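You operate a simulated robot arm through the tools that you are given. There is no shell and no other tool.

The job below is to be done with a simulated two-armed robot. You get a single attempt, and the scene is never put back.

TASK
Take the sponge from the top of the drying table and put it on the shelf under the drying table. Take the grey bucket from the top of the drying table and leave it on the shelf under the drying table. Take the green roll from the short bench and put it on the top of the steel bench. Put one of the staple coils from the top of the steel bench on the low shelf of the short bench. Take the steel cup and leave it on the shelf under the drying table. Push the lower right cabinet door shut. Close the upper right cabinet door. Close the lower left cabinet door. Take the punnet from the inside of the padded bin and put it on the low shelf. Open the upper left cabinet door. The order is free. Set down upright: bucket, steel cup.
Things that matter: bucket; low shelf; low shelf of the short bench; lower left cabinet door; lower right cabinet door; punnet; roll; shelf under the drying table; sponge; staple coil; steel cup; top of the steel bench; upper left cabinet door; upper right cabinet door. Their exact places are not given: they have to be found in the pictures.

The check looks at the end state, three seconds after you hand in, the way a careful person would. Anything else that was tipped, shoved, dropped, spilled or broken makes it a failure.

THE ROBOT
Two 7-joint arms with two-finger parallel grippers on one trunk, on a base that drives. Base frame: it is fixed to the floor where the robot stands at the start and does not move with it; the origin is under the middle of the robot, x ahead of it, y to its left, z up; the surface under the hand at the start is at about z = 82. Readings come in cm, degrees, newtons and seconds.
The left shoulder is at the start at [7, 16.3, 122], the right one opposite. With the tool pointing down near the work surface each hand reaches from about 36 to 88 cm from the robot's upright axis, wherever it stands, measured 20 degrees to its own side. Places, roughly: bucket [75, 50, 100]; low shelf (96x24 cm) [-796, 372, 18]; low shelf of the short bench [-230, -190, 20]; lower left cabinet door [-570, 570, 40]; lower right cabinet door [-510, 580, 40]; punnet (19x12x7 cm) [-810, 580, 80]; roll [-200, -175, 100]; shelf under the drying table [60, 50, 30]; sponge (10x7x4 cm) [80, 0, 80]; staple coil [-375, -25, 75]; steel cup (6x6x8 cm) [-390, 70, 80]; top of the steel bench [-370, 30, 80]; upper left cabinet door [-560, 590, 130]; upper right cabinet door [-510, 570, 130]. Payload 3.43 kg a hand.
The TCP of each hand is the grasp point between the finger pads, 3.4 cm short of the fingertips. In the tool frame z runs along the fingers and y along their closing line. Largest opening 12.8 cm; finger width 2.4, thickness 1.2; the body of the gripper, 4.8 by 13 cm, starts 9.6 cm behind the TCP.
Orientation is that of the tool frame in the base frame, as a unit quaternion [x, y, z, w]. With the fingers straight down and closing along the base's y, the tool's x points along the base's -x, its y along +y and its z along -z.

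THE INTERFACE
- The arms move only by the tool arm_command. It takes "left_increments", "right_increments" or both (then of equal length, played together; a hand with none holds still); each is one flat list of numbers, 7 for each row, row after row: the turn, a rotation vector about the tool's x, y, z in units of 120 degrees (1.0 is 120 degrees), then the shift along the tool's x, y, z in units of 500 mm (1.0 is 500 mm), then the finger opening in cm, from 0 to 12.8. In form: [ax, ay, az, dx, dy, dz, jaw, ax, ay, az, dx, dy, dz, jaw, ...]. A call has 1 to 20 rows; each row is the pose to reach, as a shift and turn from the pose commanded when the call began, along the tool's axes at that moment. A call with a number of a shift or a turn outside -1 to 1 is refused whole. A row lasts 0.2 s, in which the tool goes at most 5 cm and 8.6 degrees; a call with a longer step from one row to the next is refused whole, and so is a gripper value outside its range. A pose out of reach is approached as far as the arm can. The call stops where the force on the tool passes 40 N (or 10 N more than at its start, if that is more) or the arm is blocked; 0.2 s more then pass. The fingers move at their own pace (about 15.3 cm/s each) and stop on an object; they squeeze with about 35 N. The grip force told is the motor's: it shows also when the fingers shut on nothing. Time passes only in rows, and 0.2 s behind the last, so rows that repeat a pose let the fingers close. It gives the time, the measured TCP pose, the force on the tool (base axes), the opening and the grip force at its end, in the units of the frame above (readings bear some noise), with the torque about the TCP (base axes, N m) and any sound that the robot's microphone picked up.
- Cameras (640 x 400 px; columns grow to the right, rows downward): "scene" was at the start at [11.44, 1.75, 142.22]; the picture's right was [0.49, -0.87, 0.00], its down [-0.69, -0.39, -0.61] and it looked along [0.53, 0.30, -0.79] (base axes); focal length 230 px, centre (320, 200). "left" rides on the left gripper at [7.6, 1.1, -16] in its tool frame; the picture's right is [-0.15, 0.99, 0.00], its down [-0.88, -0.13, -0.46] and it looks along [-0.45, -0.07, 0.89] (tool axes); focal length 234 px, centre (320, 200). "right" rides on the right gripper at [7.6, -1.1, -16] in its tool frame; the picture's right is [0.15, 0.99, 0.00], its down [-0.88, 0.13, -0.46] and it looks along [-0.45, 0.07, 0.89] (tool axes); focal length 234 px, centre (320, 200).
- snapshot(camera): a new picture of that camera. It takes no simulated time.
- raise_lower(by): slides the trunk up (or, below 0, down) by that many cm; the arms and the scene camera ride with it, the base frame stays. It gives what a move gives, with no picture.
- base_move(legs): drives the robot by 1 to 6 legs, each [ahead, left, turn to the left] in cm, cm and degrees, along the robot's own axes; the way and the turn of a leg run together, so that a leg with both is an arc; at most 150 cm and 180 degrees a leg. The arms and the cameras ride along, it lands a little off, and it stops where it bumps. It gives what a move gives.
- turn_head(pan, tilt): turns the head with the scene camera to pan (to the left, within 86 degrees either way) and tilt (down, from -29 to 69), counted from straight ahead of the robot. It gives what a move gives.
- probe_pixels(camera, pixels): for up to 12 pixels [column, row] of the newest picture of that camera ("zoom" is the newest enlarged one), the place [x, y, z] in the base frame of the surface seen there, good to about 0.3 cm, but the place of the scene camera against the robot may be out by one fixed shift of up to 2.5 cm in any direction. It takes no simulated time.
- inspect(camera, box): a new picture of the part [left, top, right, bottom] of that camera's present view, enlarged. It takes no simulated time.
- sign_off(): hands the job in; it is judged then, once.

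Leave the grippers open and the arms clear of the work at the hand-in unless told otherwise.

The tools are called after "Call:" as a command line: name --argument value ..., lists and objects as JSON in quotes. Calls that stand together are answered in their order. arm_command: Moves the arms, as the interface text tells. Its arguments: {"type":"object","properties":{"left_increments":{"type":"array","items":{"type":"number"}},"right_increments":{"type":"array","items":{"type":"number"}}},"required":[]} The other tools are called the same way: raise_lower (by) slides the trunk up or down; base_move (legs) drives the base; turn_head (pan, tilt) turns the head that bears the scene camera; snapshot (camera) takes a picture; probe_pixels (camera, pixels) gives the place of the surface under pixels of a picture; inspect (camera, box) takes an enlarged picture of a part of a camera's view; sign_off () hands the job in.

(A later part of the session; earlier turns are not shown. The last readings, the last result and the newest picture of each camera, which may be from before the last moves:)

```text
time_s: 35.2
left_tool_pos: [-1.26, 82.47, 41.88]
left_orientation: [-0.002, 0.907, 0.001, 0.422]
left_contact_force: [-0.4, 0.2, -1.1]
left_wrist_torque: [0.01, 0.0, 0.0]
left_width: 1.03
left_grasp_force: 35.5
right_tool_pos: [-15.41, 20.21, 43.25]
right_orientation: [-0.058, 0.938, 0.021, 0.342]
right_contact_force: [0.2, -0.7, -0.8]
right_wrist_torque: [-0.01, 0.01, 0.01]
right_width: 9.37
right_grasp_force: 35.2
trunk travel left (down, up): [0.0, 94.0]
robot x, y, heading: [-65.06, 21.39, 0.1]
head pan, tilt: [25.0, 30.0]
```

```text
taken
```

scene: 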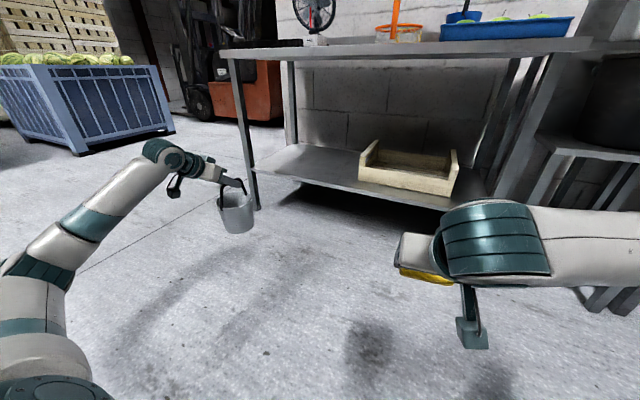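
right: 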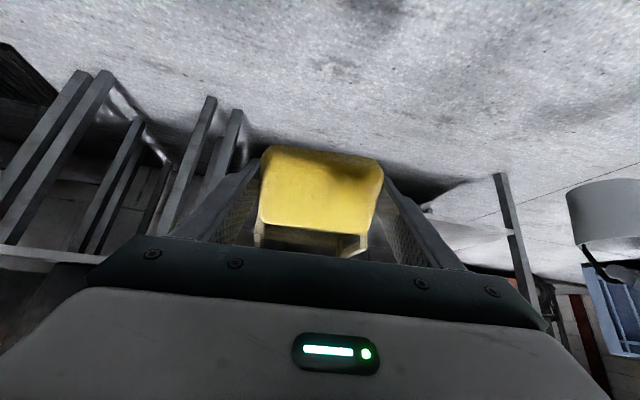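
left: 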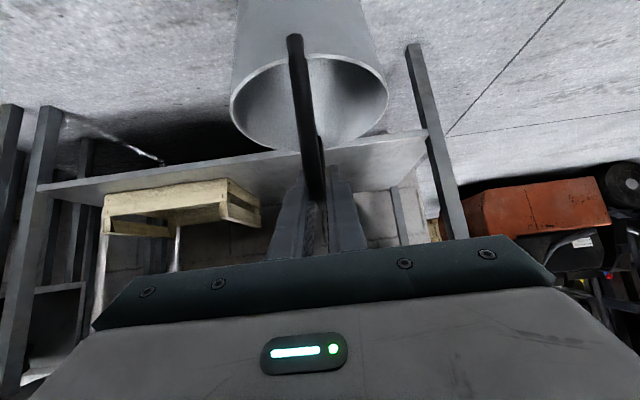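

One row was too long; I resend with even steps of 4.1 cm.

Call:
arm_command --left_increments '[0, 0, 0, -0.019, -0.08, -0.016, 0, 0, 0, 0, -0.038, -0.16, -0.032, 0, 0, 0, 0, -0.057, -0.24, -0.048, 0, 0, 0, 0, -0.076, -0.32, -0.064, 0, 0, 0, 0, -0.095, -0.4, -0.08, 0, 0, 0, 0, -0.114, -0.48, -0.096, 0, 0, 0, 0, -0.133, -0.56, -0.112, 0, 0, 0, 0, -0.152, -0.64, -0.128, 0]' --right_increments '[0, 0, 0, -0.0161, 0, -0.0191, 2, 0, 0, 0, -0.0322, 0, -0.0383, 2, 0, 0, 0, -0.0482, 0, -0.0574, 2, 0, 0, 0, -0.0643, 0, -0.0765, 2, 0, 0, 0, -0.0804, 0, -0.0956, 2, 0, 0, 0, -0.0965, 0, -0.1148, 2, 0, 0, 0, -0.1125, 0, -0.1339, 2, 0, 0, 0, -0.1286, 0, -0.153, 2]'

Call:
snapshot --camera "scene"

```text
time_s: 37.0
left_tool_pos: [-1.47, 50.38, 51.8]
left_orientation: [-0.002, 0.907, 0.001, 0.422]
left_contact_force: [-0.6, 0.0, -1.1]
left_wrist_torque: [-0.03, -0.01, 0.0]
left_width: 1.03
left_grasp_force: 35.4
right_tool_pos: [-15.39, 20.17, 53.25]
right_orientation: [-0.058, 0.938, 0.02, 0.341]
right_contact_force: [0.2, 0.9, -0.1]
right_wrist_torque: [-0.03, 0.01, -0.01]
right_width: 9.37
right_grasp_force: 34.5
trunk travel left (down, up): [0.0, 94.0]
robot x, y, heading: [-65.17, 21.4, 0.4]
head pan, tilt: [25.0, 30.0]
```

```text
taken
```

scene: 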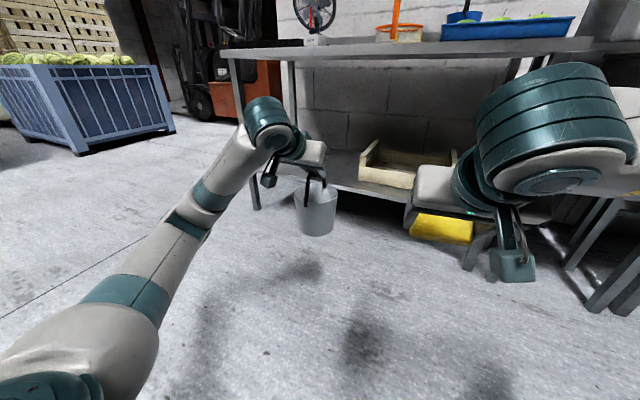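

Raising the hands also raised the wrists. I check how high the wrist tops are relative to the table underside (z≈78).

Call:
probe_pixels --camera "scene" --pixels '[[545, 70], [500, 90], [600, 80], [262, 100], [240, 135], [200, 215], [60, 330], [520, 265], [270, 180]]'

```text
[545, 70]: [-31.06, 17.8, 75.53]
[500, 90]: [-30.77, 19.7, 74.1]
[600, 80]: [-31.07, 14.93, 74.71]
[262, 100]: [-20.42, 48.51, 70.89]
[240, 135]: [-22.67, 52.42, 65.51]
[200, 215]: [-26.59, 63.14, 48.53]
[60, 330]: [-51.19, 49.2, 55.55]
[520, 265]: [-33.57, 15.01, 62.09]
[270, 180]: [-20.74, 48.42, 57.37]
```

I'll use base y≈50 so that the left elbow (about 43 cm left of the axis) stays inside the left leg. I lower the right hand 5 cm and the left 3 cm, then shift left 28.5 cm and forward 40 cm as a first leg.

Call:
arm_command --left_increments '[0, 0, 0, 0.023, 0, 0.0193, 0, 0, 0, 0, 0.046, 0, 0.0386, 0]' --right_increments '[0, 0, 0, 0.0322, 0, 0.0383, 2, 0, 0, 0, 0.0643, 0, 0.0766, 2]'

Call:
base_move --legs '[[0, 28.5, 0], [30, 0, 0]]'

Call:
snapshot --camera "scene"

Call:
snapshot --camera "left"

Call:
snapshot --camera "right"

```text
time_s: 37.6
left_tool_pos: [-1.21, 50.57, 48.75]
left_orientation: [-0.001, 0.906, 0.0, 0.423]
left_contact_force: [-0.8, 1.0, -1.4]
left_wrist_torque: [0.0, -0.04, 0.0]
left_width: 1.0
left_grasp_force: 35.2
right_tool_pos: [-15.42, 20.17, 48.24]
right_orientation: [-0.058, 0.938, 0.021, 0.341]
right_contact_force: [-0.7, 0.1, 0.1]
right_wrist_torque: [-0.03, 0.02, 0.01]
right_width: 9.34
right_grasp_force: 34.8
trunk travel left (down, up): [0.0, 94.0]
robot x, y, heading: [-65.24, 21.3, 0.3]
head pan, tilt: [25.0, 30.0]
```

```text
time_s: 41.3
left_tool_pos: [28.53, 79.23, 48.8]
left_orientation: [-0.003, 0.906, 0.001, 0.423]
left_contact_force: [0.0, -0.4, -1.4]
left_wrist_torque: [0.01, 0.02, 0.01]
left_width: 1.04
left_grasp_force: 34.7
right_tool_pos: [14.53, 48.95, 48.18]
right_orientation: [-0.06, 0.938, 0.021, 0.341]
right_contact_force: [0.0, 0.2, 0.5]
right_wrist_torque: [-0.02, -0.02, -0.01]
right_width: 9.38
right_grasp_force: 34.6
trunk travel left (down, up): [0.0, 94.0]
robot x, y, heading: [-35.53, 50.22, 0.3]
head pan, tilt: [25.0, 30.0]
```

```text
taken
```

scene: 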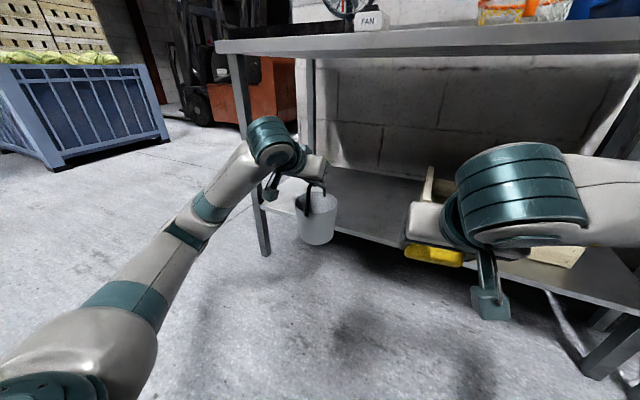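

```text
taken
```

left: 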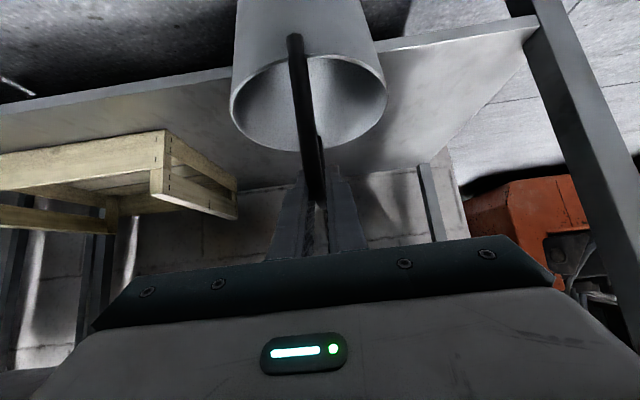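

```text
taken
```

right: 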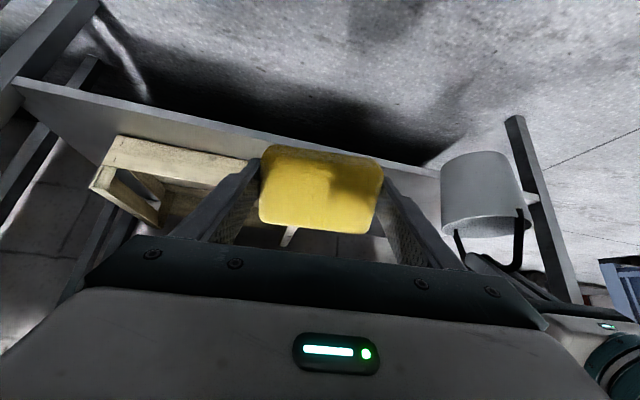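

I check the shelf height, tray end and leg with the unshifted wrist cameras.

Call:
probe_pixels --camera "left" --pixels '[[200, 95], [420, 60], [420, 120], [168, 150], [235, 210], [560, 80], [535, 40], [150, 195], [210, 130]]'

Call:
probe_pixels --camera "right" --pixels '[[420, 172], [200, 150], [115, 145], [250, 165], [340, 235], [290, 235]]'

```text
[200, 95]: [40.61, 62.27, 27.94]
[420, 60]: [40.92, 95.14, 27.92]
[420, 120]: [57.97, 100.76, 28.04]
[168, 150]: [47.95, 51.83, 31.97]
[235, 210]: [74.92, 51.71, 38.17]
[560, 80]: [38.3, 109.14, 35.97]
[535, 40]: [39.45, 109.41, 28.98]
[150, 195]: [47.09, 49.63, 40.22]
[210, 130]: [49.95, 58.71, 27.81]
```

```text
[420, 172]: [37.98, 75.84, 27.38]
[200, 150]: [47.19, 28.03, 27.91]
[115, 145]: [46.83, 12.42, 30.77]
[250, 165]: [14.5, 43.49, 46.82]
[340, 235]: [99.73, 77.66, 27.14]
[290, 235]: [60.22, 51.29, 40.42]
```

Shelf z = 28 with front edge x = 38, tray end y = 52, leg at y ≥ 107. I drive 31 cm forward.

Call:
base_move --legs '[[31, 0, 0]]'

Call:
snapshot --camera "scene"

Call:
snapshot --camera "left"

```text
time_s: 43.4
left_tool_pos: [59.64, 79.67, 48.8]
left_orientation: [-0.004, 0.906, 0.002, 0.423]
left_contact_force: [0.2, -0.2, -1.5]
left_wrist_torque: [-0.03, 0.04, -0.01]
left_width: 1.05
left_grasp_force: 35.2
right_tool_pos: [45.59, 49.18, 48.2]
right_orientation: [-0.06, 0.938, 0.022, 0.342]
right_contact_force: [-0.1, 0.7, 0.2]
right_wrist_torque: [0.02, 0.01, -0.02]
right_width: 9.38
right_grasp_force: 35.1
trunk travel left (down, up): [0.0, 94.0]
robot x, y, heading: [-4.05, 50.41, 0.3]
head pan, tilt: [25.0, 30.0]
```

```text
taken
```

scene: 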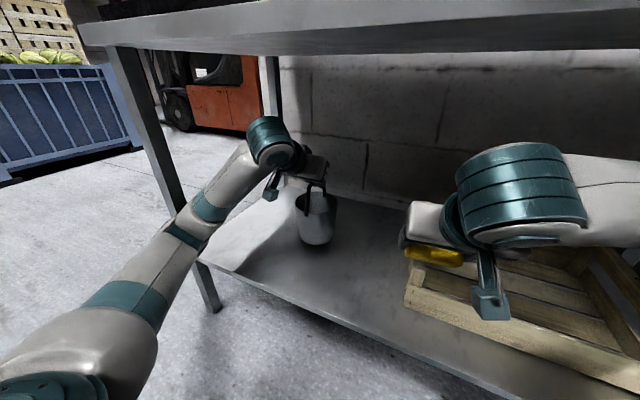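

```text
taken
```

left: 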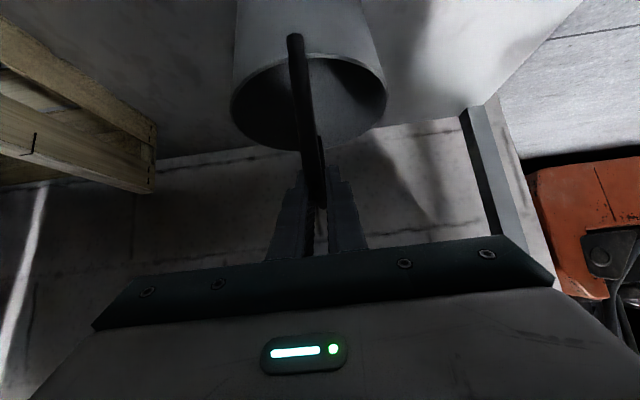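

The bucket hovers over the free shelf. I take it a bit deeper and left (to about (66, 88)) and lower it 2.6 cm.

Call:
arm_command --left_increments '[0, 0, 0, -0.0257, 0.053, 0.0307, 0, 0, 0, 0, -0.0513, 0.107, 0.0613, 0, 0, 0, 0, -0.077, 0.16, 0.092, 0, 0, 0, 0, -0.0617, 0.16, 0.1049, 0, 0, 0, 0, -0.0464, 0.16, 0.1177, 0, 0, 0, 0, -0.0374, 0.16, 0.1253, 0, 0, 0, 0, -0.0374, 0.16, 0.1253, 0]'

Call:
snapshot --camera "left"

Call:
snapshot --camera "scene"

```text
time_s: 45.0
left_tool_pos: [65.53, 87.81, 46.36]
left_orientation: [-0.004, 0.906, 0.002, 0.423]
left_contact_force: [-0.4, 1.5, -1.2]
left_wrist_torque: [-0.04, -0.03, 0.01]
left_width: 1.02
left_grasp_force: 34.7
right_tool_pos: [45.65, 49.28, 48.33]
right_orientation: [-0.06, 0.938, 0.022, 0.341]
right_contact_force: [0.0, -0.2, 0.6]
right_wrist_torque: [0.02, 0.0, -0.01]
right_width: 9.38
right_grasp_force: 34.6
trunk travel left (down, up): [0.0, 94.0]
robot x, y, heading: [-4.29, 50.35, 0.4]
head pan, tilt: [25.0, 30.0]
```

```text
taken
```

left: 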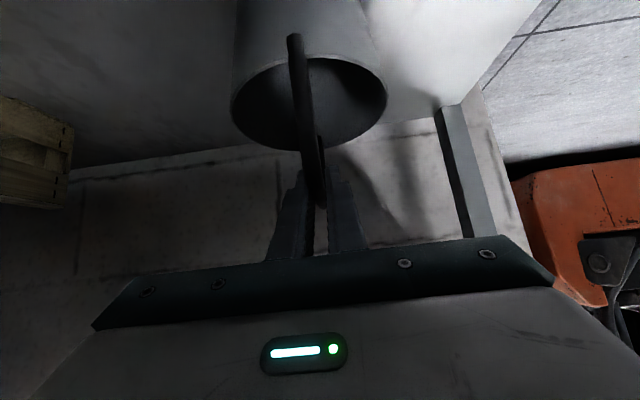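

```text
taken
```

scene: 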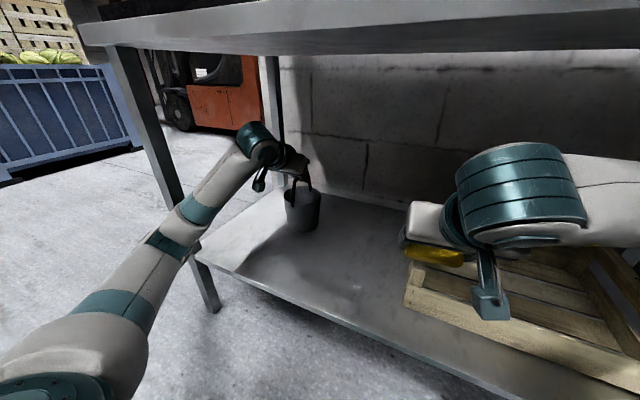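

Still hanging (force −1.2 N). I lower by 0.3, then 0.2 cm more while watching the force.

Call:
arm_command --left_increments '[0, 0, 0, 0.0031, 0, 0.0026, 0, 0, 0, 0, 0.0046, 0, 0.0039, 0, 0, 0, 0, 0.0061, 0, 0.0052, 0, 0, 0, 0, 0.0061, 0, 0.0052, 0]'

```text
time_s: 46.0
left_tool_pos: [65.41, 87.67, 45.84]
left_orientation: [-0.004, 0.906, 0.002, 0.424]
left_contact_force: [-0.4, -0.2, 4.3]
left_wrist_torque: [0.0, 0.13, 0.02]
left_width: 1.03
left_grasp_force: 35.1
right_tool_pos: [45.52, 49.27, 48.29]
right_orientation: [-0.061, 0.938, 0.022, 0.341]
right_contact_force: [0.7, 0.7, -0.7]
right_wrist_torque: [0.0, 0.01, 0.01]
right_width: 9.37
right_grasp_force: 35.1
trunk travel left (down, up): [0.0, 94.0]
robot x, y, heading: [-4.06, 50.31, 0.5]
head pan, tilt: [25.0, 30.0]
```

Contact (4.3 N): the bucket stands on the shelf. I open the fingers and retreat back along the fingers.

Call:
arm_command --left_increments '[0, 0, 0, 0, 0, 0, 2, 0, 0, 0, 0, 0, 0, 4, 0, 0, 0, 0, 0, 0, 5, 0, 0, 0, 0, 0, 0, 5]'

Call:
snapshot --camera "left"

```text
time_s: 47.0
left_tool_pos: [65.51, 87.63, 45.78]
left_orientation: [-0.005, 0.906, 0.002, 0.423]
left_contact_force: [0.1, -0.5, 0.2]
left_wrist_torque: [0.03, -0.01, 0.01]
left_width: 4.96
left_grasp_force: 0.0
right_tool_pos: [45.46, 49.22, 48.32]
right_orientation: [-0.061, 0.938, 0.022, 0.34]
right_contact_force: [-0.3, 0.0, 0.4]
right_wrist_torque: [0.02, 0.0, 0.02]
right_width: 9.38
right_grasp_force: 35.0
trunk travel left (down, up): [0.0, 94.0]
robot x, y, heading: [-4.37, 50.36, 0.6]
head pan, tilt: [25.0, 30.0]
```

```text
taken
```

left: 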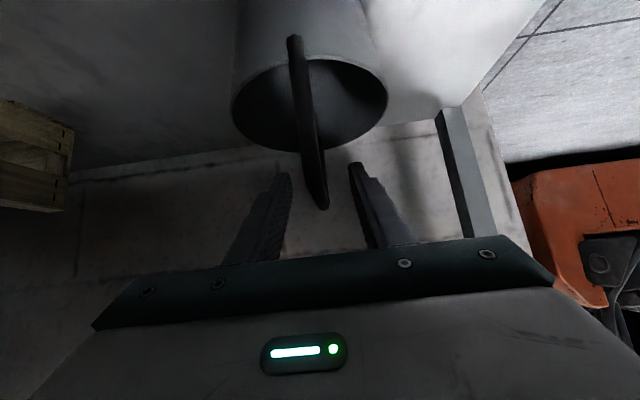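

Free. I pull the left hand straight back (−x) 25 cm.

Call:
arm_command --left_increments '[0, 0, 0, 0.0536, 0, -0.0638, 5, 0, 0, 0, 0.1072, 0, -0.1277, 5, 0, 0, 0, 0.1608, 0, -0.1915, 5, 0, 0, 0, 0.2144, 0, -0.2553, 5, 0, 0, 0, 0.268, 0, -0.3192, 5, 0, 0, 0, 0.3215, 0, -0.383, 5]'

Call:
snapshot --camera "left"

Call:
snapshot --camera "scene"

```text
time_s: 48.4
left_tool_pos: [45.06, 90.41, 48.04]
left_orientation: [-0.004, 0.906, 0.002, 0.423]
left_contact_force: [0.0, -0.4, -0.2]
left_wrist_torque: [0.01, 0.02, 0.02]
left_width: 5.0
left_grasp_force: 0.0
left hand out of reach, approached as far as the arm can: row 5, 6
right_tool_pos: [45.53, 49.26, 48.26]
right_orientation: [-0.06, 0.938, 0.021, 0.342]
right_contact_force: [-0.5, -0.4, -0.4]
right_wrist_torque: [-0.02, -0.02, 0.02]
right_width: 9.36
right_grasp_force: 35.1
trunk travel left (down, up): [0.0, 94.0]
robot x, y, heading: [-4.79, 50.23, 0.6]
head pan, tilt: [25.0, 30.0]
```

```text
taken
```

left: 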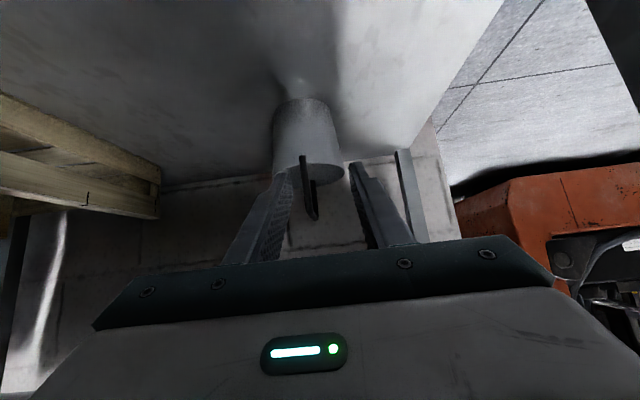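

```text
taken
```

scene: 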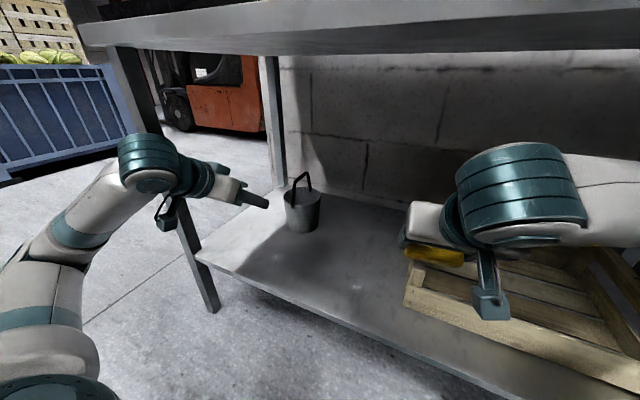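

The bucket stands upright on the shelf. Now the sponge: I move the right hand past the tray's end to (60, 64), then lower to z 37 while turning the hand nearly upright, so that the sponge is flat.

Call:
arm_command --right_increments '[0, 0, 0, -0.05, 0.0521, 0.0419, 2, 0, 0, 0, -0.0999, 0.1042, 0.0838, 2, 0, 0, 0, -0.1499, 0.1563, 0.1256, 2, 0, 0, 0, -0.1998, 0.2084, 0.1675, 2, 0, 0, 0, -0.2498, 0.2605, 0.2094, 2, 0, 0.0583, 0, -0.2208, 0.2605, 0.244, 2, 0, 0.1167, 0, -0.1918, 0.2605, 0.2787, 2, 0, 0.175, 0, -0.1627, 0.2605, 0.3133, 2, 0, 0.2333, 0, -0.1337, 0.2605, 0.348, 2, 0, 0.2917, 0, -0.1047, 0.2605, 0.3826, 2]'

Call:
snapshot --camera "scene"

Call:
snapshot --camera "right"

```text
time_s: 50.6
left_tool_pos: [45.01, 90.41, 48.03]
left_orientation: [-0.004, 0.906, 0.002, 0.422]
left_contact_force: [0.2, 1.0, 1.2]
left_wrist_torque: [0.01, -0.02, -0.02]
left_width: 4.98
left_grasp_force: 0.0
right_tool_pos: [60.1, 64.07, 36.77]
right_orientation: [-0.064, 0.997, 0.003, 0.043]
right_contact_force: [0.0, 0.1, -0.5]
right_wrist_torque: [-0.01, 0.01, 0.01]
right_width: 9.39
right_grasp_force: 35.1
trunk travel left (down, up): [0.0, 94.0]
robot x, y, heading: [-4.41, 50.38, 0.3]
head pan, tilt: [25.0, 30.0]
```

```text
taken
```

scene: 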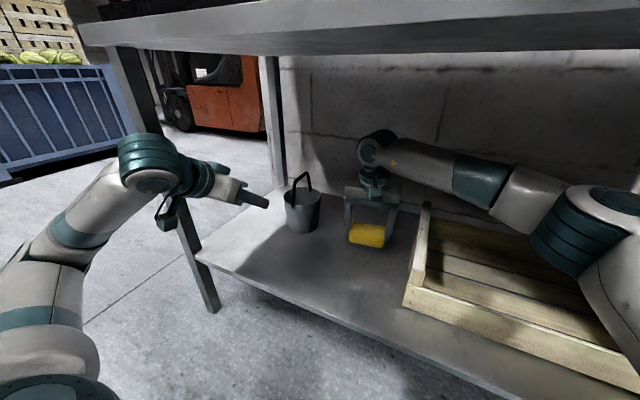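

```text
taken
```

right: 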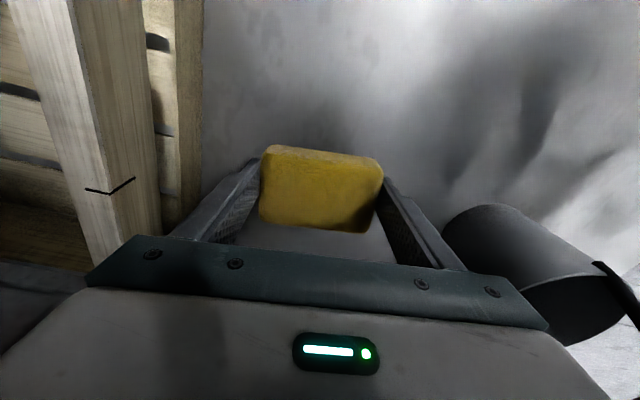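

The hand is nearly vertical with the sponge level above the shelf. I lower it 4.6 cm.

Call:
arm_command --right_increments '[0, 0.02, 0, 0.004, 0, 0.045, 2, 0, 0.0417, 0, 0.0077, 0, 0.085, 2, 0, 0.0417, 0, 0.0077, 0, 0.092, 2]'

```text
time_s: 51.4
left_tool_pos: [44.99, 90.55, 48.05]
left_orientation: [-0.004, 0.907, 0.002, 0.422]
left_contact_force: [0.3, -0.2, -0.4]
left_wrist_torque: [-0.01, 0.01, 0.01]
left_width: 4.98
left_grasp_force: 0.0
right_tool_pos: [60.01, 64.17, 32.17]
right_orientation: [-0.065, 0.998, 0.0, -0.001]
right_contact_force: [-0.4, 0.0, -0.4]
right_wrist_torque: [0.0, 0.01, -0.02]
right_width: 9.34
right_grasp_force: 35.4
trunk travel left (down, up): [0.0, 94.0]
robot x, y, heading: [-4.17, 50.59, 0.6]
head pan, tilt: [25.0, 30.0]
```

I set it down 0.2 cm lower, open, and rise 8 cm.

Call:
arm_command --right_increments '[0, 0, 0, 0, 0, 0.004, 2, 0, 0, 0, 0, 0, 0.004, 10.5, 0, 0, 0, 0, 0, 0.004, 12.8, 0, 0, 0, 0, 0, 0.004, 12.8, 0, 0, 0, 0, 0, -0.06, 12.8, 0, 0, 0, 0, 0, -0.15, 12.8, 0, 0, 0, 0, 0, -0.16, 12.8]'

Call:
snapshot --camera "right"

Call:
snapshot --camera "scene"

```text
time_s: 53.0
left_tool_pos: [44.99, 90.37, 48.04]
left_orientation: [-0.004, 0.906, 0.002, 0.423]
left_contact_force: [1.1, 0.4, -1.0]
left_wrist_torque: [-0.02, -0.04, -0.01]
left_width: 4.98
left_grasp_force: 0.0
right_tool_pos: [60.1, 64.16, 40.39]
right_orientation: [-0.065, 0.998, 0.001, 0.0]
right_contact_force: [0.3, -0.2, -0.7]
right_wrist_torque: [-0.03, 0.01, -0.02]
right_width: 12.81
right_grasp_force: 0.0
trunk travel left (down, up): [0.0, 94.0]
robot x, y, heading: [-4.4, 50.52, 0.3]
head pan, tilt: [25.0, 30.0]
```

```text
taken
```

right: 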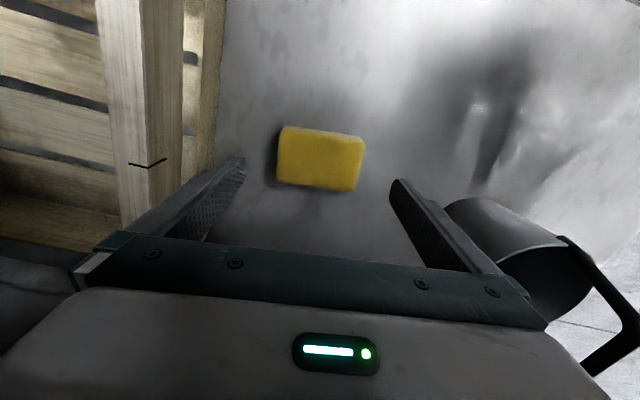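

```text
taken
```

scene: 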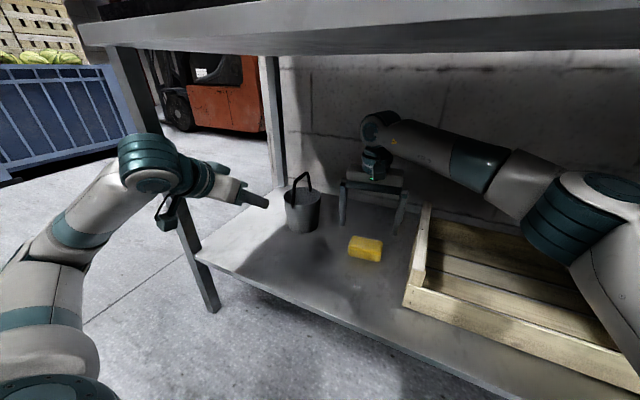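

The sponge lies flat on the shelf, bucket upright beside it. I tilt the right hand forward again and raise it slightly, then back the base out 75 cm.

Call:
arm_command --right_increments '[0, -0.0667, 0, 0, 0, -0.024, 8, 0, -0.1333, 0, 0, 0, -0.048, 6, 0, -0.2, 0, 0, 0, -0.072, 6, 0, -0.2667, 0, 0, 0, -0.096, 6, 0, -0.3333, 0, 0, 0, -0.12, 6]'

Call:
base_move --legs '[[-75, 0, 0]]'

Call:
snapshot --camera "scene"

```text
time_s: 54.2
left_tool_pos: [44.99, 90.46, 47.97]
left_orientation: [-0.004, 0.907, 0.002, 0.421]
left_contact_force: [0.4, -0.5, 0.1]
left_wrist_torque: [-0.02, 0.03, 0.01]
left_width: 5.0
left_grasp_force: 0.1
right_tool_pos: [60.02, 64.37, 46.34]
right_orientation: [-0.061, 0.938, 0.023, 0.342]
right_contact_force: [-0.1, -0.4, -0.3]
right_wrist_torque: [0.03, -0.01, 0.01]
right_width: 5.99
right_grasp_force: 0.1
trunk travel left (down, up): [0.0, 94.0]
robot x, y, heading: [-4.67, 50.24, 0.4]
head pan, tilt: [25.0, 30.0]
```

```text
time_s: 58.2
left_tool_pos: [-29.69, 89.7, 48.07]
left_orientation: [-0.001, 0.907, 0.001, 0.422]
left_contact_force: [1.0, 0.8, 0.8]
left_wrist_torque: [-0.02, 0.0, -0.03]
left_width: 5.01
left_grasp_force: 0.1
right_tool_pos: [-14.71, 63.37, 46.34]
right_orientation: [-0.057, 0.938, 0.021, 0.342]
right_contact_force: [-0.1, -0.3, -0.4]
right_wrist_torque: [0.04, -0.03, 0.0]
right_width: 6.02
right_grasp_force: 0.0
trunk travel left (down, up): [0.0, 94.0]
robot x, y, heading: [-79.12, 50.38, -0.3]
head pan, tilt: [25.0, 30.0]
```

```text
taken
```

scene: 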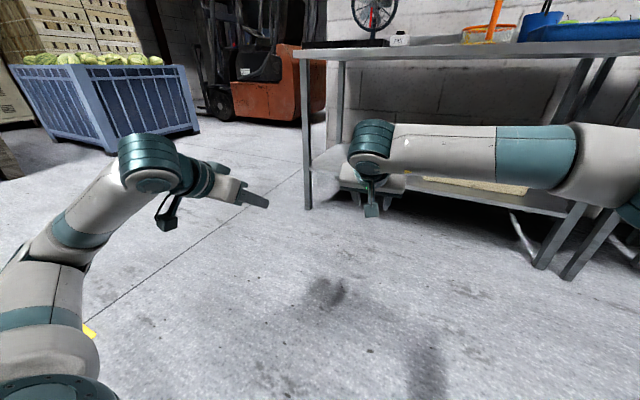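

Out clear. I raise the trunk 70 cm back, then turn right to look toward the short bench.

Call:
raise_lower --by 40

Call:
raise_lower --by 30

Call:
base_move --legs '[[-40, 0, 0], [0, 0, -120]]'

Call:
turn_head --pan 0 --tilt 20

Call:
snapshot --camera "scene"

```text
time_s: 62.1
left_tool_pos: [-29.74, 89.71, 88.09]
left_orientation: [0.0, 0.906, 0.0, 0.422]
left_contact_force: [0.2, -0.1, 1.3]
left_wrist_torque: [-0.01, 0.04, -0.02]
left_width: 4.98
left_grasp_force: 0.1
right_tool_pos: [-14.77, 63.46, 86.22]
right_orientation: [-0.057, 0.938, 0.021, 0.341]
right_contact_force: [-1.1, 0.4, -0.7]
right_wrist_torque: [0.02, -0.03, 0.0]
right_width: 5.99
right_grasp_force: 0.0
trunk travel left (down, up): [-40.0, 54.0]
robot x, y, heading: [-79.48, 49.98, 0.4]
head pan, tilt: [25.0, 30.0]
```

```text
time_s: 65.1
left_tool_pos: [-29.63, 89.75, 118.02]
left_orientation: [-0.001, 0.907, 0.001, 0.422]
left_contact_force: [0.2, -0.2, -0.1]
left_wrist_torque: [0.04, 0.0, -0.02]
left_width: 5.01
left_grasp_force: 0.1
right_tool_pos: [-14.72, 63.46, 116.2]
right_orientation: [-0.057, 0.938, 0.022, 0.341]
right_contact_force: [0.6, -0.4, 0.8]
right_wrist_torque: [0.02, -0.02, -0.02]
right_width: 6.0
right_grasp_force: 0.0
trunk travel left (down, up): [-70.0, 24.0]
robot x, y, heading: [-79.42, 49.91, -0.1]
head pan, tilt: [25.0, 30.0]
```

```text
time_s: 72.6
left_tool_pos: [-109.87, -12.98, 118.23]
left_orientation: [0.786, 0.452, -0.366, 0.211]
left_contact_force: [0.3, 0.5, 0.2]
left_wrist_torque: [-0.02, -0.03, -0.01]
left_width: 5.02
left_grasp_force: 0.1
right_tool_pos: [-140.15, -12.57, 116.29]
right_orientation: [0.784, 0.517, -0.286, 0.189]
right_contact_force: [-0.2, -0.6, 0.1]
right_wrist_torque: [-0.01, -0.01, 0.04]
right_width: 6.01
right_grasp_force: 0.0
trunk travel left (down, up): [-70.0, 24.0]
robot x, y, heading: [-119.31, 49.66, -120.1]
head pan, tilt: [25.0, 30.0]
```

```text
time_s: 73.5
left_tool_pos: [-109.77, -12.97, 117.98]
left_orientation: [0.786, 0.452, -0.365, 0.211]
left_contact_force: [-0.4, -0.4, 0.0]
left_wrist_torque: [-0.03, 0.0, 0.05]
left_width: 5.02
left_grasp_force: 0.1
right_tool_pos: [-140.0, -12.74, 116.36]
right_orientation: [0.785, 0.517, -0.286, 0.188]
right_contact_force: [0.2, 0.3, -0.5]
right_wrist_torque: [0.01, 0.02, -0.01]
right_width: 6.01
right_grasp_force: 0.0
trunk travel left (down, up): [-70.0, 24.0]
robot x, y, heading: [-119.24, 49.75, -120.1]
head pan, tilt: [0.0, 20.0]
```

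```text
taken
```

scene: 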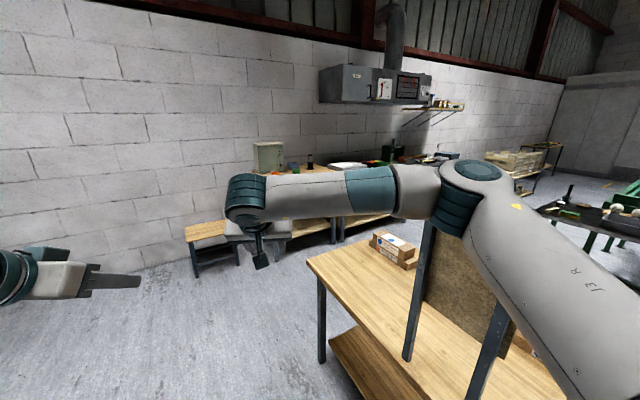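

A wooden table with cardboard boxes stands ahead right; the right arm hides much. I probe places of what I see.

Call:
probe_pixels --camera "scene" --pixels '[[310, 262], [390, 255], [430, 300], [360, 375], [190, 232], [270, 165], [330, 170], [350, 215], [455, 280], [290, 225], [380, 90], [500, 360]]'

Call:
turn_head --pan -60 --tilt 25

Call:
snapshot --camera "scene"

```text
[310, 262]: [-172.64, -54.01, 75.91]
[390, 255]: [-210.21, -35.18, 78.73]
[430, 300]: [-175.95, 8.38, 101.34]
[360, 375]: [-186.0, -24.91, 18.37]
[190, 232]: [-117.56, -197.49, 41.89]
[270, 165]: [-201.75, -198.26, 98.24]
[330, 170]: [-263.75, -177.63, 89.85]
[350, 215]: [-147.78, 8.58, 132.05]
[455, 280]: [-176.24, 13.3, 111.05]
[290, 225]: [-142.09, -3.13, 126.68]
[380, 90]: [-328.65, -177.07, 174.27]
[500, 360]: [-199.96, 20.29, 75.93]
```

```text
time_s: 74.8
left_tool_pos: [-109.73, -12.86, 118.01]
left_orientation: [0.787, 0.452, -0.365, 0.21]
left_contact_force: [0.2, 0.9, 0.4]
left_wrist_torque: [0.0, 0.0, 0.01]
left_width: 4.99
left_grasp_force: 0.1
right_tool_pos: [-139.97, -12.64, 116.23]
right_orientation: [0.785, 0.517, -0.286, 0.188]
right_contact_force: [0.4, 0.5, -0.1]
right_wrist_torque: [-0.01, 0.01, 0.0]
right_width: 6.01
right_grasp_force: 0.0
trunk travel left (down, up): [-70.0, 24.0]
robot x, y, heading: [-119.09, 49.5, -120.3]
head pan, tilt: [-60.0, 25.0]
```

```text
taken
```

scene: 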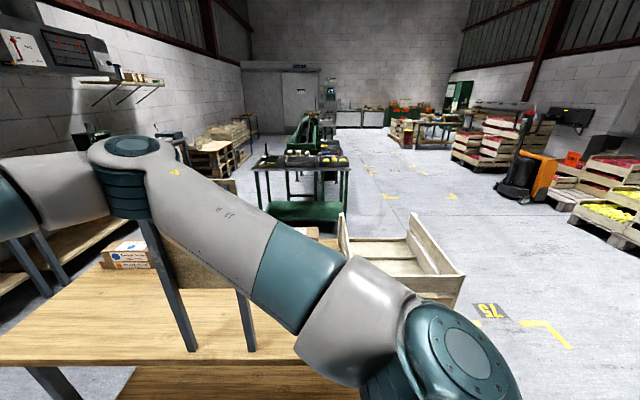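

The packing table spans about x −170…−240, with a panel near the right elbow. I turn left to face −y, step 30 cm left (away from it), drive ahead 100 cm, and look again.

Call:
base_move --legs '[[0, 0, 30], [0, 30, 0], [100, 0, 0]]'

Call:
turn_head --pan -30 --tilt 25

Call:
snapshot --camera "scene"

```text
time_s: 83.0
left_tool_pos: [-49.88, -99.52, 118.02]
left_orientation: [0.641, 0.641, -0.299, 0.299]
left_contact_force: [-0.1, 0.4, -0.2]
left_wrist_torque: [0.01, 0.03, -0.01]
left_width: 5.0
left_grasp_force: 0.0
right_tool_pos: [-76.15, -114.2, 116.29]
right_orientation: [0.623, 0.703, -0.227, 0.256]
right_contact_force: [-0.2, -0.4, 0.8]
right_wrist_torque: [-0.02, -0.03, -0.01]
right_width: 5.99
right_grasp_force: 0.2
trunk travel left (down, up): [-70.0, 24.0]
robot x, y, heading: [-89.35, -49.84, -89.8]
head pan, tilt: [-60.0, 25.0]
```

```text
time_s: 84.0
left_tool_pos: [-49.83, -99.39, 118.12]
left_orientation: [0.641, 0.642, -0.298, 0.298]
left_contact_force: [-0.2, 0.6, -1.0]
left_wrist_torque: [0.01, 0.0, 0.01]
left_width: 5.05
left_grasp_force: 0.1
right_tool_pos: [-76.19, -114.31, 116.37]
right_orientation: [0.623, 0.704, -0.227, 0.256]
right_contact_force: [0.0, -0.5, 0.5]
right_wrist_torque: [-0.01, -0.02, 0.01]
right_width: 6.0
right_grasp_force: 0.0
trunk travel left (down, up): [-70.0, 24.0]
robot x, y, heading: [-89.46, -49.97, -90.1]
head pan, tilt: [-30.0, 25.0]
```

```text
taken
```

scene: 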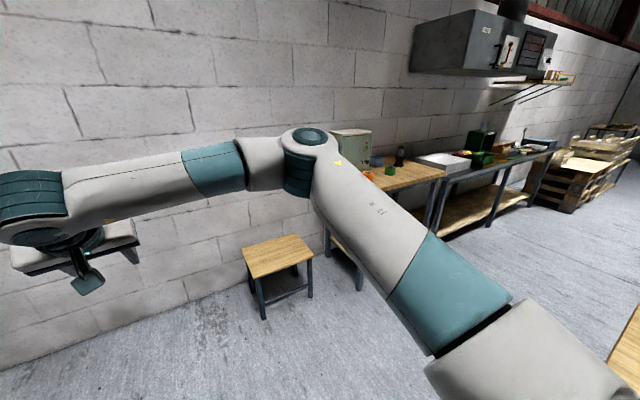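

The right arm blocks the view. I fold the right hand back to its original kind of pose (pointing down, nearer and to the right).

Call:
arm_command --right_increments '[0, 0.037, 0, 0.0387, -0.0787, -0.0324, 8, 0, 0.074, 0, 0.0773, -0.1573, -0.0649, 8, 0, 0.111, 0, 0.116, -0.236, -0.0973, 8, 0, 0.148, 0, 0.1547, -0.3147, -0.1298, 8, 0, 0.185, 0, 0.1933, -0.3933, -0.1622, 8, 0, 0.222, 0, 0.232, -0.472, -0.1947, 8, 0, 0.259, 0, 0.2707, -0.5507, -0.2271, 8, 0, 0.296, 0, 0.3093, -0.6293, -0.2596, 8, 0, 0.333, 0, 0.348, -0.708, -0.292, 8]'

Call:
snapshot --camera "scene"

```text
time_s: 86.0
left_tool_pos: [-49.98, -99.36, 118.12]
left_orientation: [0.641, 0.641, -0.298, 0.299]
left_contact_force: [-0.3, 0.1, 0.2]
left_wrist_torque: [0.0, -0.03, 0.02]
left_width: 5.0
left_grasp_force: 0.2
right_tool_pos: [-114.26, -95.76, 116.24]
right_orientation: [0.662, 0.749, 0.001, 0.0]
right_contact_force: [0.1, 1.2, 0.3]
right_wrist_torque: [0.01, -0.04, 0.01]
right_width: 8.02
right_grasp_force: 0.1
trunk travel left (down, up): [-70.0, 24.0]
robot x, y, heading: [-89.07, -49.44, -89.8]
head pan, tilt: [-30.0, 25.0]
```

```text
taken
```

scene: 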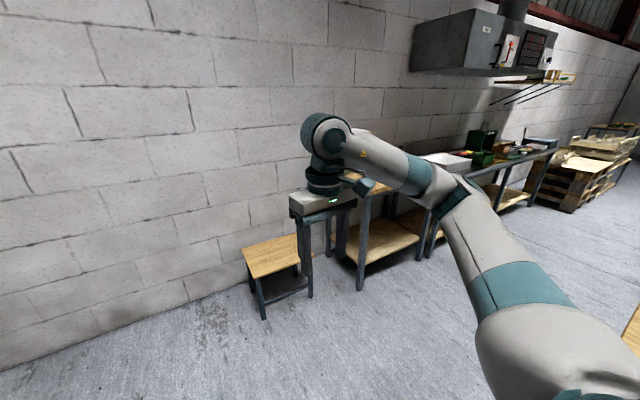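

I probe the short bench from here: its front edge, leg, low shelf (385,245), cabinet-like tin etc.

Call:
probe_pixels --camera "scene" --pixels '[[360, 288], [385, 235], [355, 255], [435, 252], [275, 245], [420, 230], [515, 205], [450, 165]]'

Call:
base_move --legs '[[25, 0, 0]]'

Call:
turn_head --pan -60 --tilt 25

Call:
snapshot --camera "scene"

```text
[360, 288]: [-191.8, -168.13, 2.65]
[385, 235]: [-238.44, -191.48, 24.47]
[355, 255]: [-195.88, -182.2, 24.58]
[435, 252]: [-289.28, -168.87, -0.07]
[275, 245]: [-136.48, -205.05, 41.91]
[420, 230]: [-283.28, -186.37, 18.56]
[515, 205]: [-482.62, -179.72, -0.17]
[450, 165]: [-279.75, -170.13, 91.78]
```

```text
time_s: 87.8
left_tool_pos: [-50.05, -124.6, 118.11]
left_orientation: [0.642, 0.64, -0.299, 0.298]
left_contact_force: [-0.3, -0.4, -0.2]
left_wrist_torque: [0.03, 0.0, 0.0]
left_width: 5.01
left_grasp_force: 0.1
right_tool_pos: [-114.18, -120.93, 116.27]
right_orientation: [0.664, 0.748, -0.001, 0.0]
right_contact_force: [0.1, 0.4, 0.0]
right_wrist_torque: [0.0, 0.03, 0.02]
right_width: 8.01
right_grasp_force: 0.1
trunk travel left (down, up): [-70.0, 24.0]
robot x, y, heading: [-89.67, -74.77, -90.1]
head pan, tilt: [-30.0, 25.0]
```

```text
time_s: 88.8
left_tool_pos: [-49.89, -124.48, 118.04]
left_orientation: [0.642, 0.64, -0.298, 0.298]
left_contact_force: [0.2, -0.4, -1.0]
left_wrist_torque: [0.0, 0.01, -0.02]
left_width: 4.99
left_grasp_force: 0.1
right_tool_pos: [-114.24, -120.84, 116.13]
right_orientation: [0.664, 0.748, 0.0, 0.0]
right_contact_force: [-0.1, 0.3, 0.4]
right_wrist_torque: [-0.03, 0.0, -0.01]
right_width: 8.0
right_grasp_force: 0.0
trunk travel left (down, up): [-70.0, 24.0]
robot x, y, heading: [-89.36, -75.08, -90.2]
head pan, tilt: [-60.0, 25.0]
```

```text
taken
```

scene: 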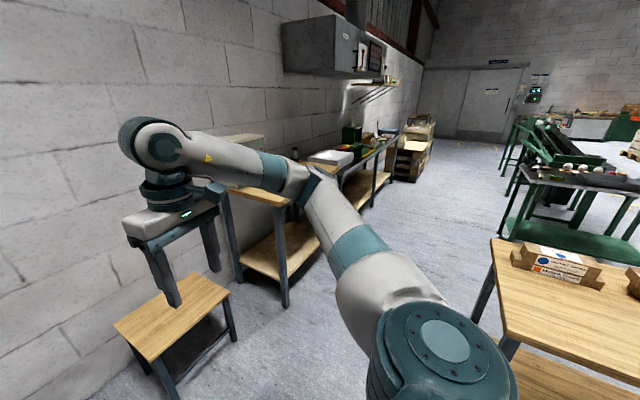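

Bench front edge y≈−168, x −190…−280. I go ahead 25 cm and then 110 cm to the right, along the corridor between the bench and packing table.

Call:
base_move --legs '[[22, 0, 0], [0, -110, 0]]'

Call:
turn_head --pan 0 --tilt 35

Call:
snapshot --camera "scene"

```text
time_s: 95.7
left_tool_pos: [-160.8, -146.18, 118.09]
left_orientation: [0.644, 0.638, -0.3, 0.297]
left_contact_force: [0.6, 0.4, -0.2]
left_wrist_torque: [0.0, 0.02, -0.02]
left_width: 5.0
left_grasp_force: 0.1
right_tool_pos: [-224.95, -142.02, 116.13]
right_orientation: [0.666, 0.746, 0.0, 0.0]
right_contact_force: [-0.2, -0.2, -0.1]
right_wrist_torque: [0.0, 0.04, 0.0]
right_width: 8.02
right_grasp_force: 0.1
trunk travel left (down, up): [-70.0, 24.0]
robot x, y, heading: [-199.87, -96.01, -90.4]
head pan, tilt: [-60.0, 25.0]
```

```text
time_s: 97.0
left_tool_pos: [-160.81, -146.06, 118.07]
left_orientation: [0.645, 0.637, -0.3, 0.296]
left_contact_force: [0.1, -0.3, 0.2]
left_wrist_torque: [-0.02, -0.03, 0.01]
left_width: 4.99
left_grasp_force: 0.1
right_tool_pos: [-224.96, -142.11, 116.14]
right_orientation: [0.666, 0.746, 0.0, 0.001]
right_contact_force: [-0.5, 0.5, 0.8]
right_wrist_torque: [0.01, 0.0, 0.0]
right_width: 7.98
right_grasp_force: 0.0
trunk travel left (down, up): [-70.0, 24.0]
robot x, y, heading: [-199.89, -96.01, -90.7]
head pan, tilt: [0.0, 35.0]
```

```text
taken
```

scene: 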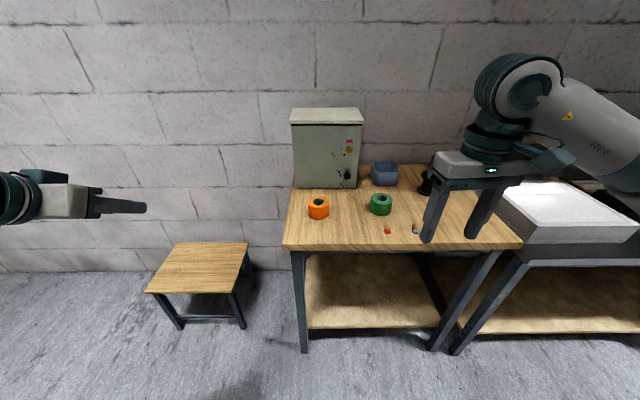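

The green roll stands at (380,205), an orange one at (318,207); the low shelf (370,290) is empty. I zoom and probe.

Call:
inspect --camera "scene" --box '[280, 150, 460, 270]'

Call:
probe_pixels --camera "scene" --pixels '[[380, 195], [373, 203], [390, 203], [380, 212], [318, 198], [370, 175], [340, 150], [285, 247], [520, 247], [310, 325], [370, 270], [440, 320]]'

```text
3.33 times, centred on (370, 210) of scene
```

zoom: 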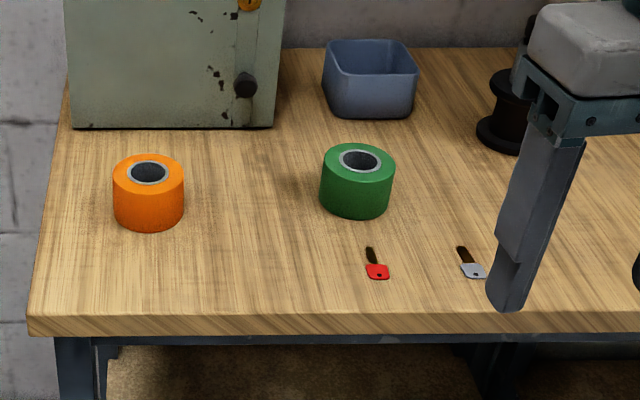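

```text
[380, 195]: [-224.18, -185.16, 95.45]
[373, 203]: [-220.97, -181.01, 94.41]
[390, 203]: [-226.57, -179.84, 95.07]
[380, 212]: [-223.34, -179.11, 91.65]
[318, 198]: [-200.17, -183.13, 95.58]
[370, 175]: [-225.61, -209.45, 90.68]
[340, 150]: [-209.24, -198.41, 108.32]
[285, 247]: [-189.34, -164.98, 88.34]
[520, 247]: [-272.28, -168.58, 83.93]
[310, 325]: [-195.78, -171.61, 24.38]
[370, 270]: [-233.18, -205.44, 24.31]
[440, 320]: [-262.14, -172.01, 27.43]
```

Roll ≈ (−222, −182), top z≈96, bench top z≈90. I drive 20 cm closer and look through the right wrist camera.

Call:
base_move --legs '[[20, 0, 0]]'

Call:
snapshot --camera "right"

Call:
snapshot --camera "scene"

```text
time_s: 98.6
left_tool_pos: [-160.81, -166.13, 118.14]
left_orientation: [0.644, 0.638, -0.3, 0.296]
left_contact_force: [0.0, -0.4, 0.1]
left_wrist_torque: [-0.01, -0.01, -0.01]
left_width: 5.01
left_grasp_force: 0.1
right_tool_pos: [-225.12, -162.06, 116.13]
right_orientation: [0.666, 0.746, -0.001, 0.001]
right_contact_force: [0.6, 0.0, 0.4]
right_wrist_torque: [0.04, -0.05, -0.01]
right_width: 8.01
right_grasp_force: 0.1
trunk travel left (down, up): [-70.0, 24.0]
robot x, y, heading: [-200.32, -116.45, -90.3]
head pan, tilt: [0.0, 35.0]
```

```text
taken
```

right: 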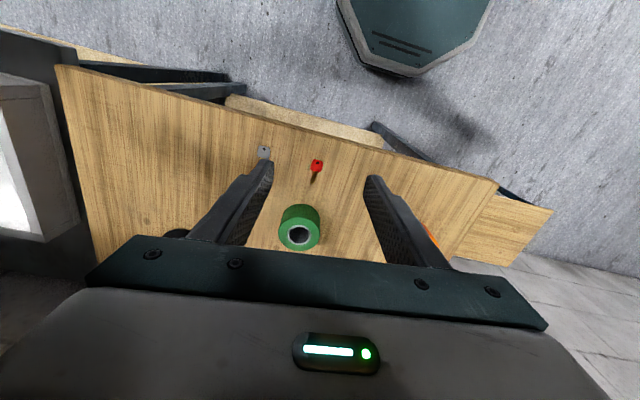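

```text
taken
```

scene: 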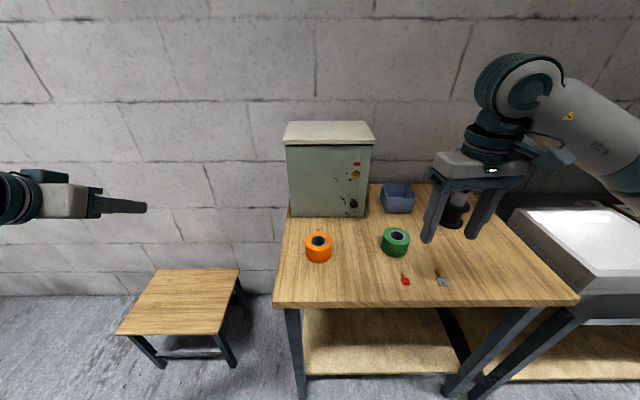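

Call:
inspect --camera "right" --box '[260, 190, 340, 250]'

Call:
probe_pixels --camera "right" --pixels '[[286, 225], [315, 225], [300, 222], [300, 247], [300, 206], [290, 212], [312, 212], [330, 210], [262, 245]]'

```text
6.67 times, centred on (300, 220) of right
```

zoom: 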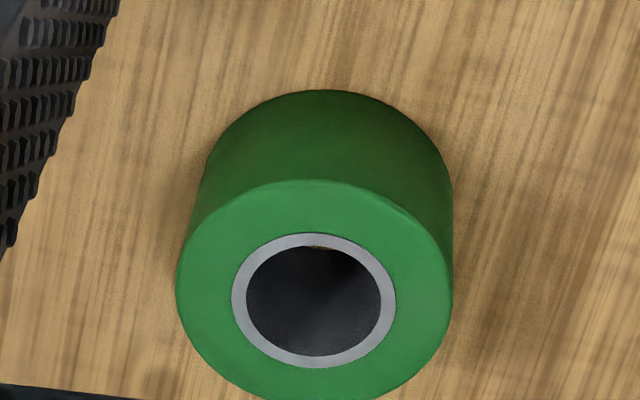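

```text
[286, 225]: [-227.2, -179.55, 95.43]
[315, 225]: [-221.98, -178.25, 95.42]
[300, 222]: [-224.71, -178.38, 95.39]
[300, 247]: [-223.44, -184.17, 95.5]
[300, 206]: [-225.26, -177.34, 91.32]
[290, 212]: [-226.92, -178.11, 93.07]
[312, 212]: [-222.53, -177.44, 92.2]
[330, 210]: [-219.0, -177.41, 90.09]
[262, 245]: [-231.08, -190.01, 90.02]
```

Roll centre ≈ (−224.3, −181.1), diameter about 7.6 cm, top 95.4, bench z 90.0. I go above it and descend to TCP z≈93.9.

Call:
arm_command --right_increments '[0, 0, 0, -0.076, -0.0054, 0.03, 11, 0, 0, 0, -0.152, -0.0108, 0.06, 11, 0, 0, 0, -0.228, -0.0162, 0.09, 11, 0, 0, 0, -0.304, -0.0216, 0.12, 11, 0, 0, 0, -0.38, -0.027, 0.15, 11, 0, 0, 0, -0.38, -0.027, 0.24, 11, 0, 0, 0, -0.38, -0.027, 0.33, 11, 0, 0, 0, -0.38, -0.027, 0.4, 11, 0, 0, 0, -0.38, -0.027, 0.444, 11]'

Call:
snapshot --camera "right"

```text
time_s: 100.6
left_tool_pos: [-160.93, -166.12, 118.15]
left_orientation: [0.644, 0.638, -0.3, 0.297]
left_contact_force: [0.0, -0.1, 0.2]
left_wrist_torque: [0.0, 0.02, 0.01]
left_width: 4.99
left_grasp_force: 0.1
right_tool_pos: [-224.35, -181.06, 93.94]
right_orientation: [0.666, 0.746, 0.0, -0.001]
right_contact_force: [0.8, -0.3, 0.1]
right_wrist_torque: [0.01, -0.01, 0.02]
right_width: 11.0
right_grasp_force: 0.2
trunk travel left (down, up): [-70.0, 24.0]
robot x, y, heading: [-200.35, -116.17, -90.5]
head pan, tilt: [0.0, 35.0]
```

```text
taken
```

right: 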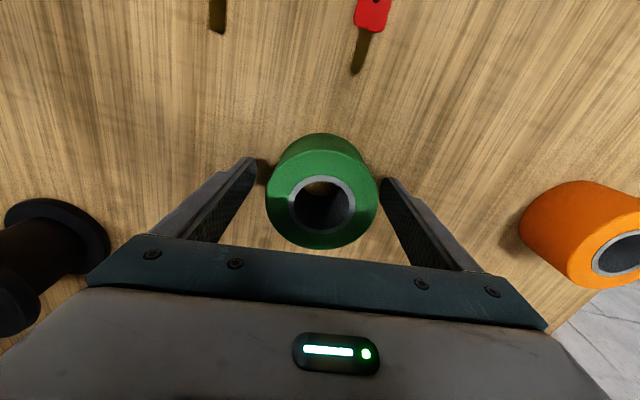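

Well centred. I close on the roll and lift it straight up.

Call:
arm_command --right_increments '[0, 0, 0, 0, 0, 0, 7, 0, 0, 0, 0, 0, 0, 5, 0, 0, 0, 0, 0, 0, 3, 0, 0, 0, 0, 0, 0, 3, 0, 0, 0, 0, 0, -0.08, 3, 0, 0, 0, 0, 0, -0.17, 3, 0, 0, 0, 0, 0, -0.26, 3, 0, 0, 0, 0, 0, -0.35, 3, 0, 0, 0, 0, 0, -0.44, 3]'

Call:
snapshot --camera "right"

```text
time_s: 102.6
left_tool_pos: [-160.82, -166.11, 118.09]
left_orientation: [0.643, 0.638, -0.3, 0.298]
left_contact_force: [0.0, 0.7, 0.5]
left_wrist_torque: [-0.01, 0.02, 0.0]
left_width: 5.01
left_grasp_force: 0.1
right_tool_pos: [-224.31, -181.22, 116.09]
right_orientation: [0.666, 0.746, 0.0, 0.001]
right_contact_force: [0.0, 0.2, 0.0]
right_wrist_torque: [-0.02, 0.04, 0.02]
right_width: 8.37
right_grasp_force: 35.4
trunk travel left (down, up): [-70.0, 24.0]
robot x, y, heading: [-199.94, -116.61, -90.6]
head pan, tilt: [0.0, 35.0]
```

```text
taken
```

right: 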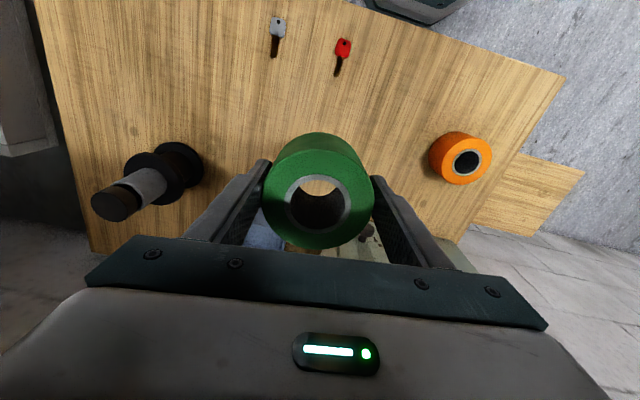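

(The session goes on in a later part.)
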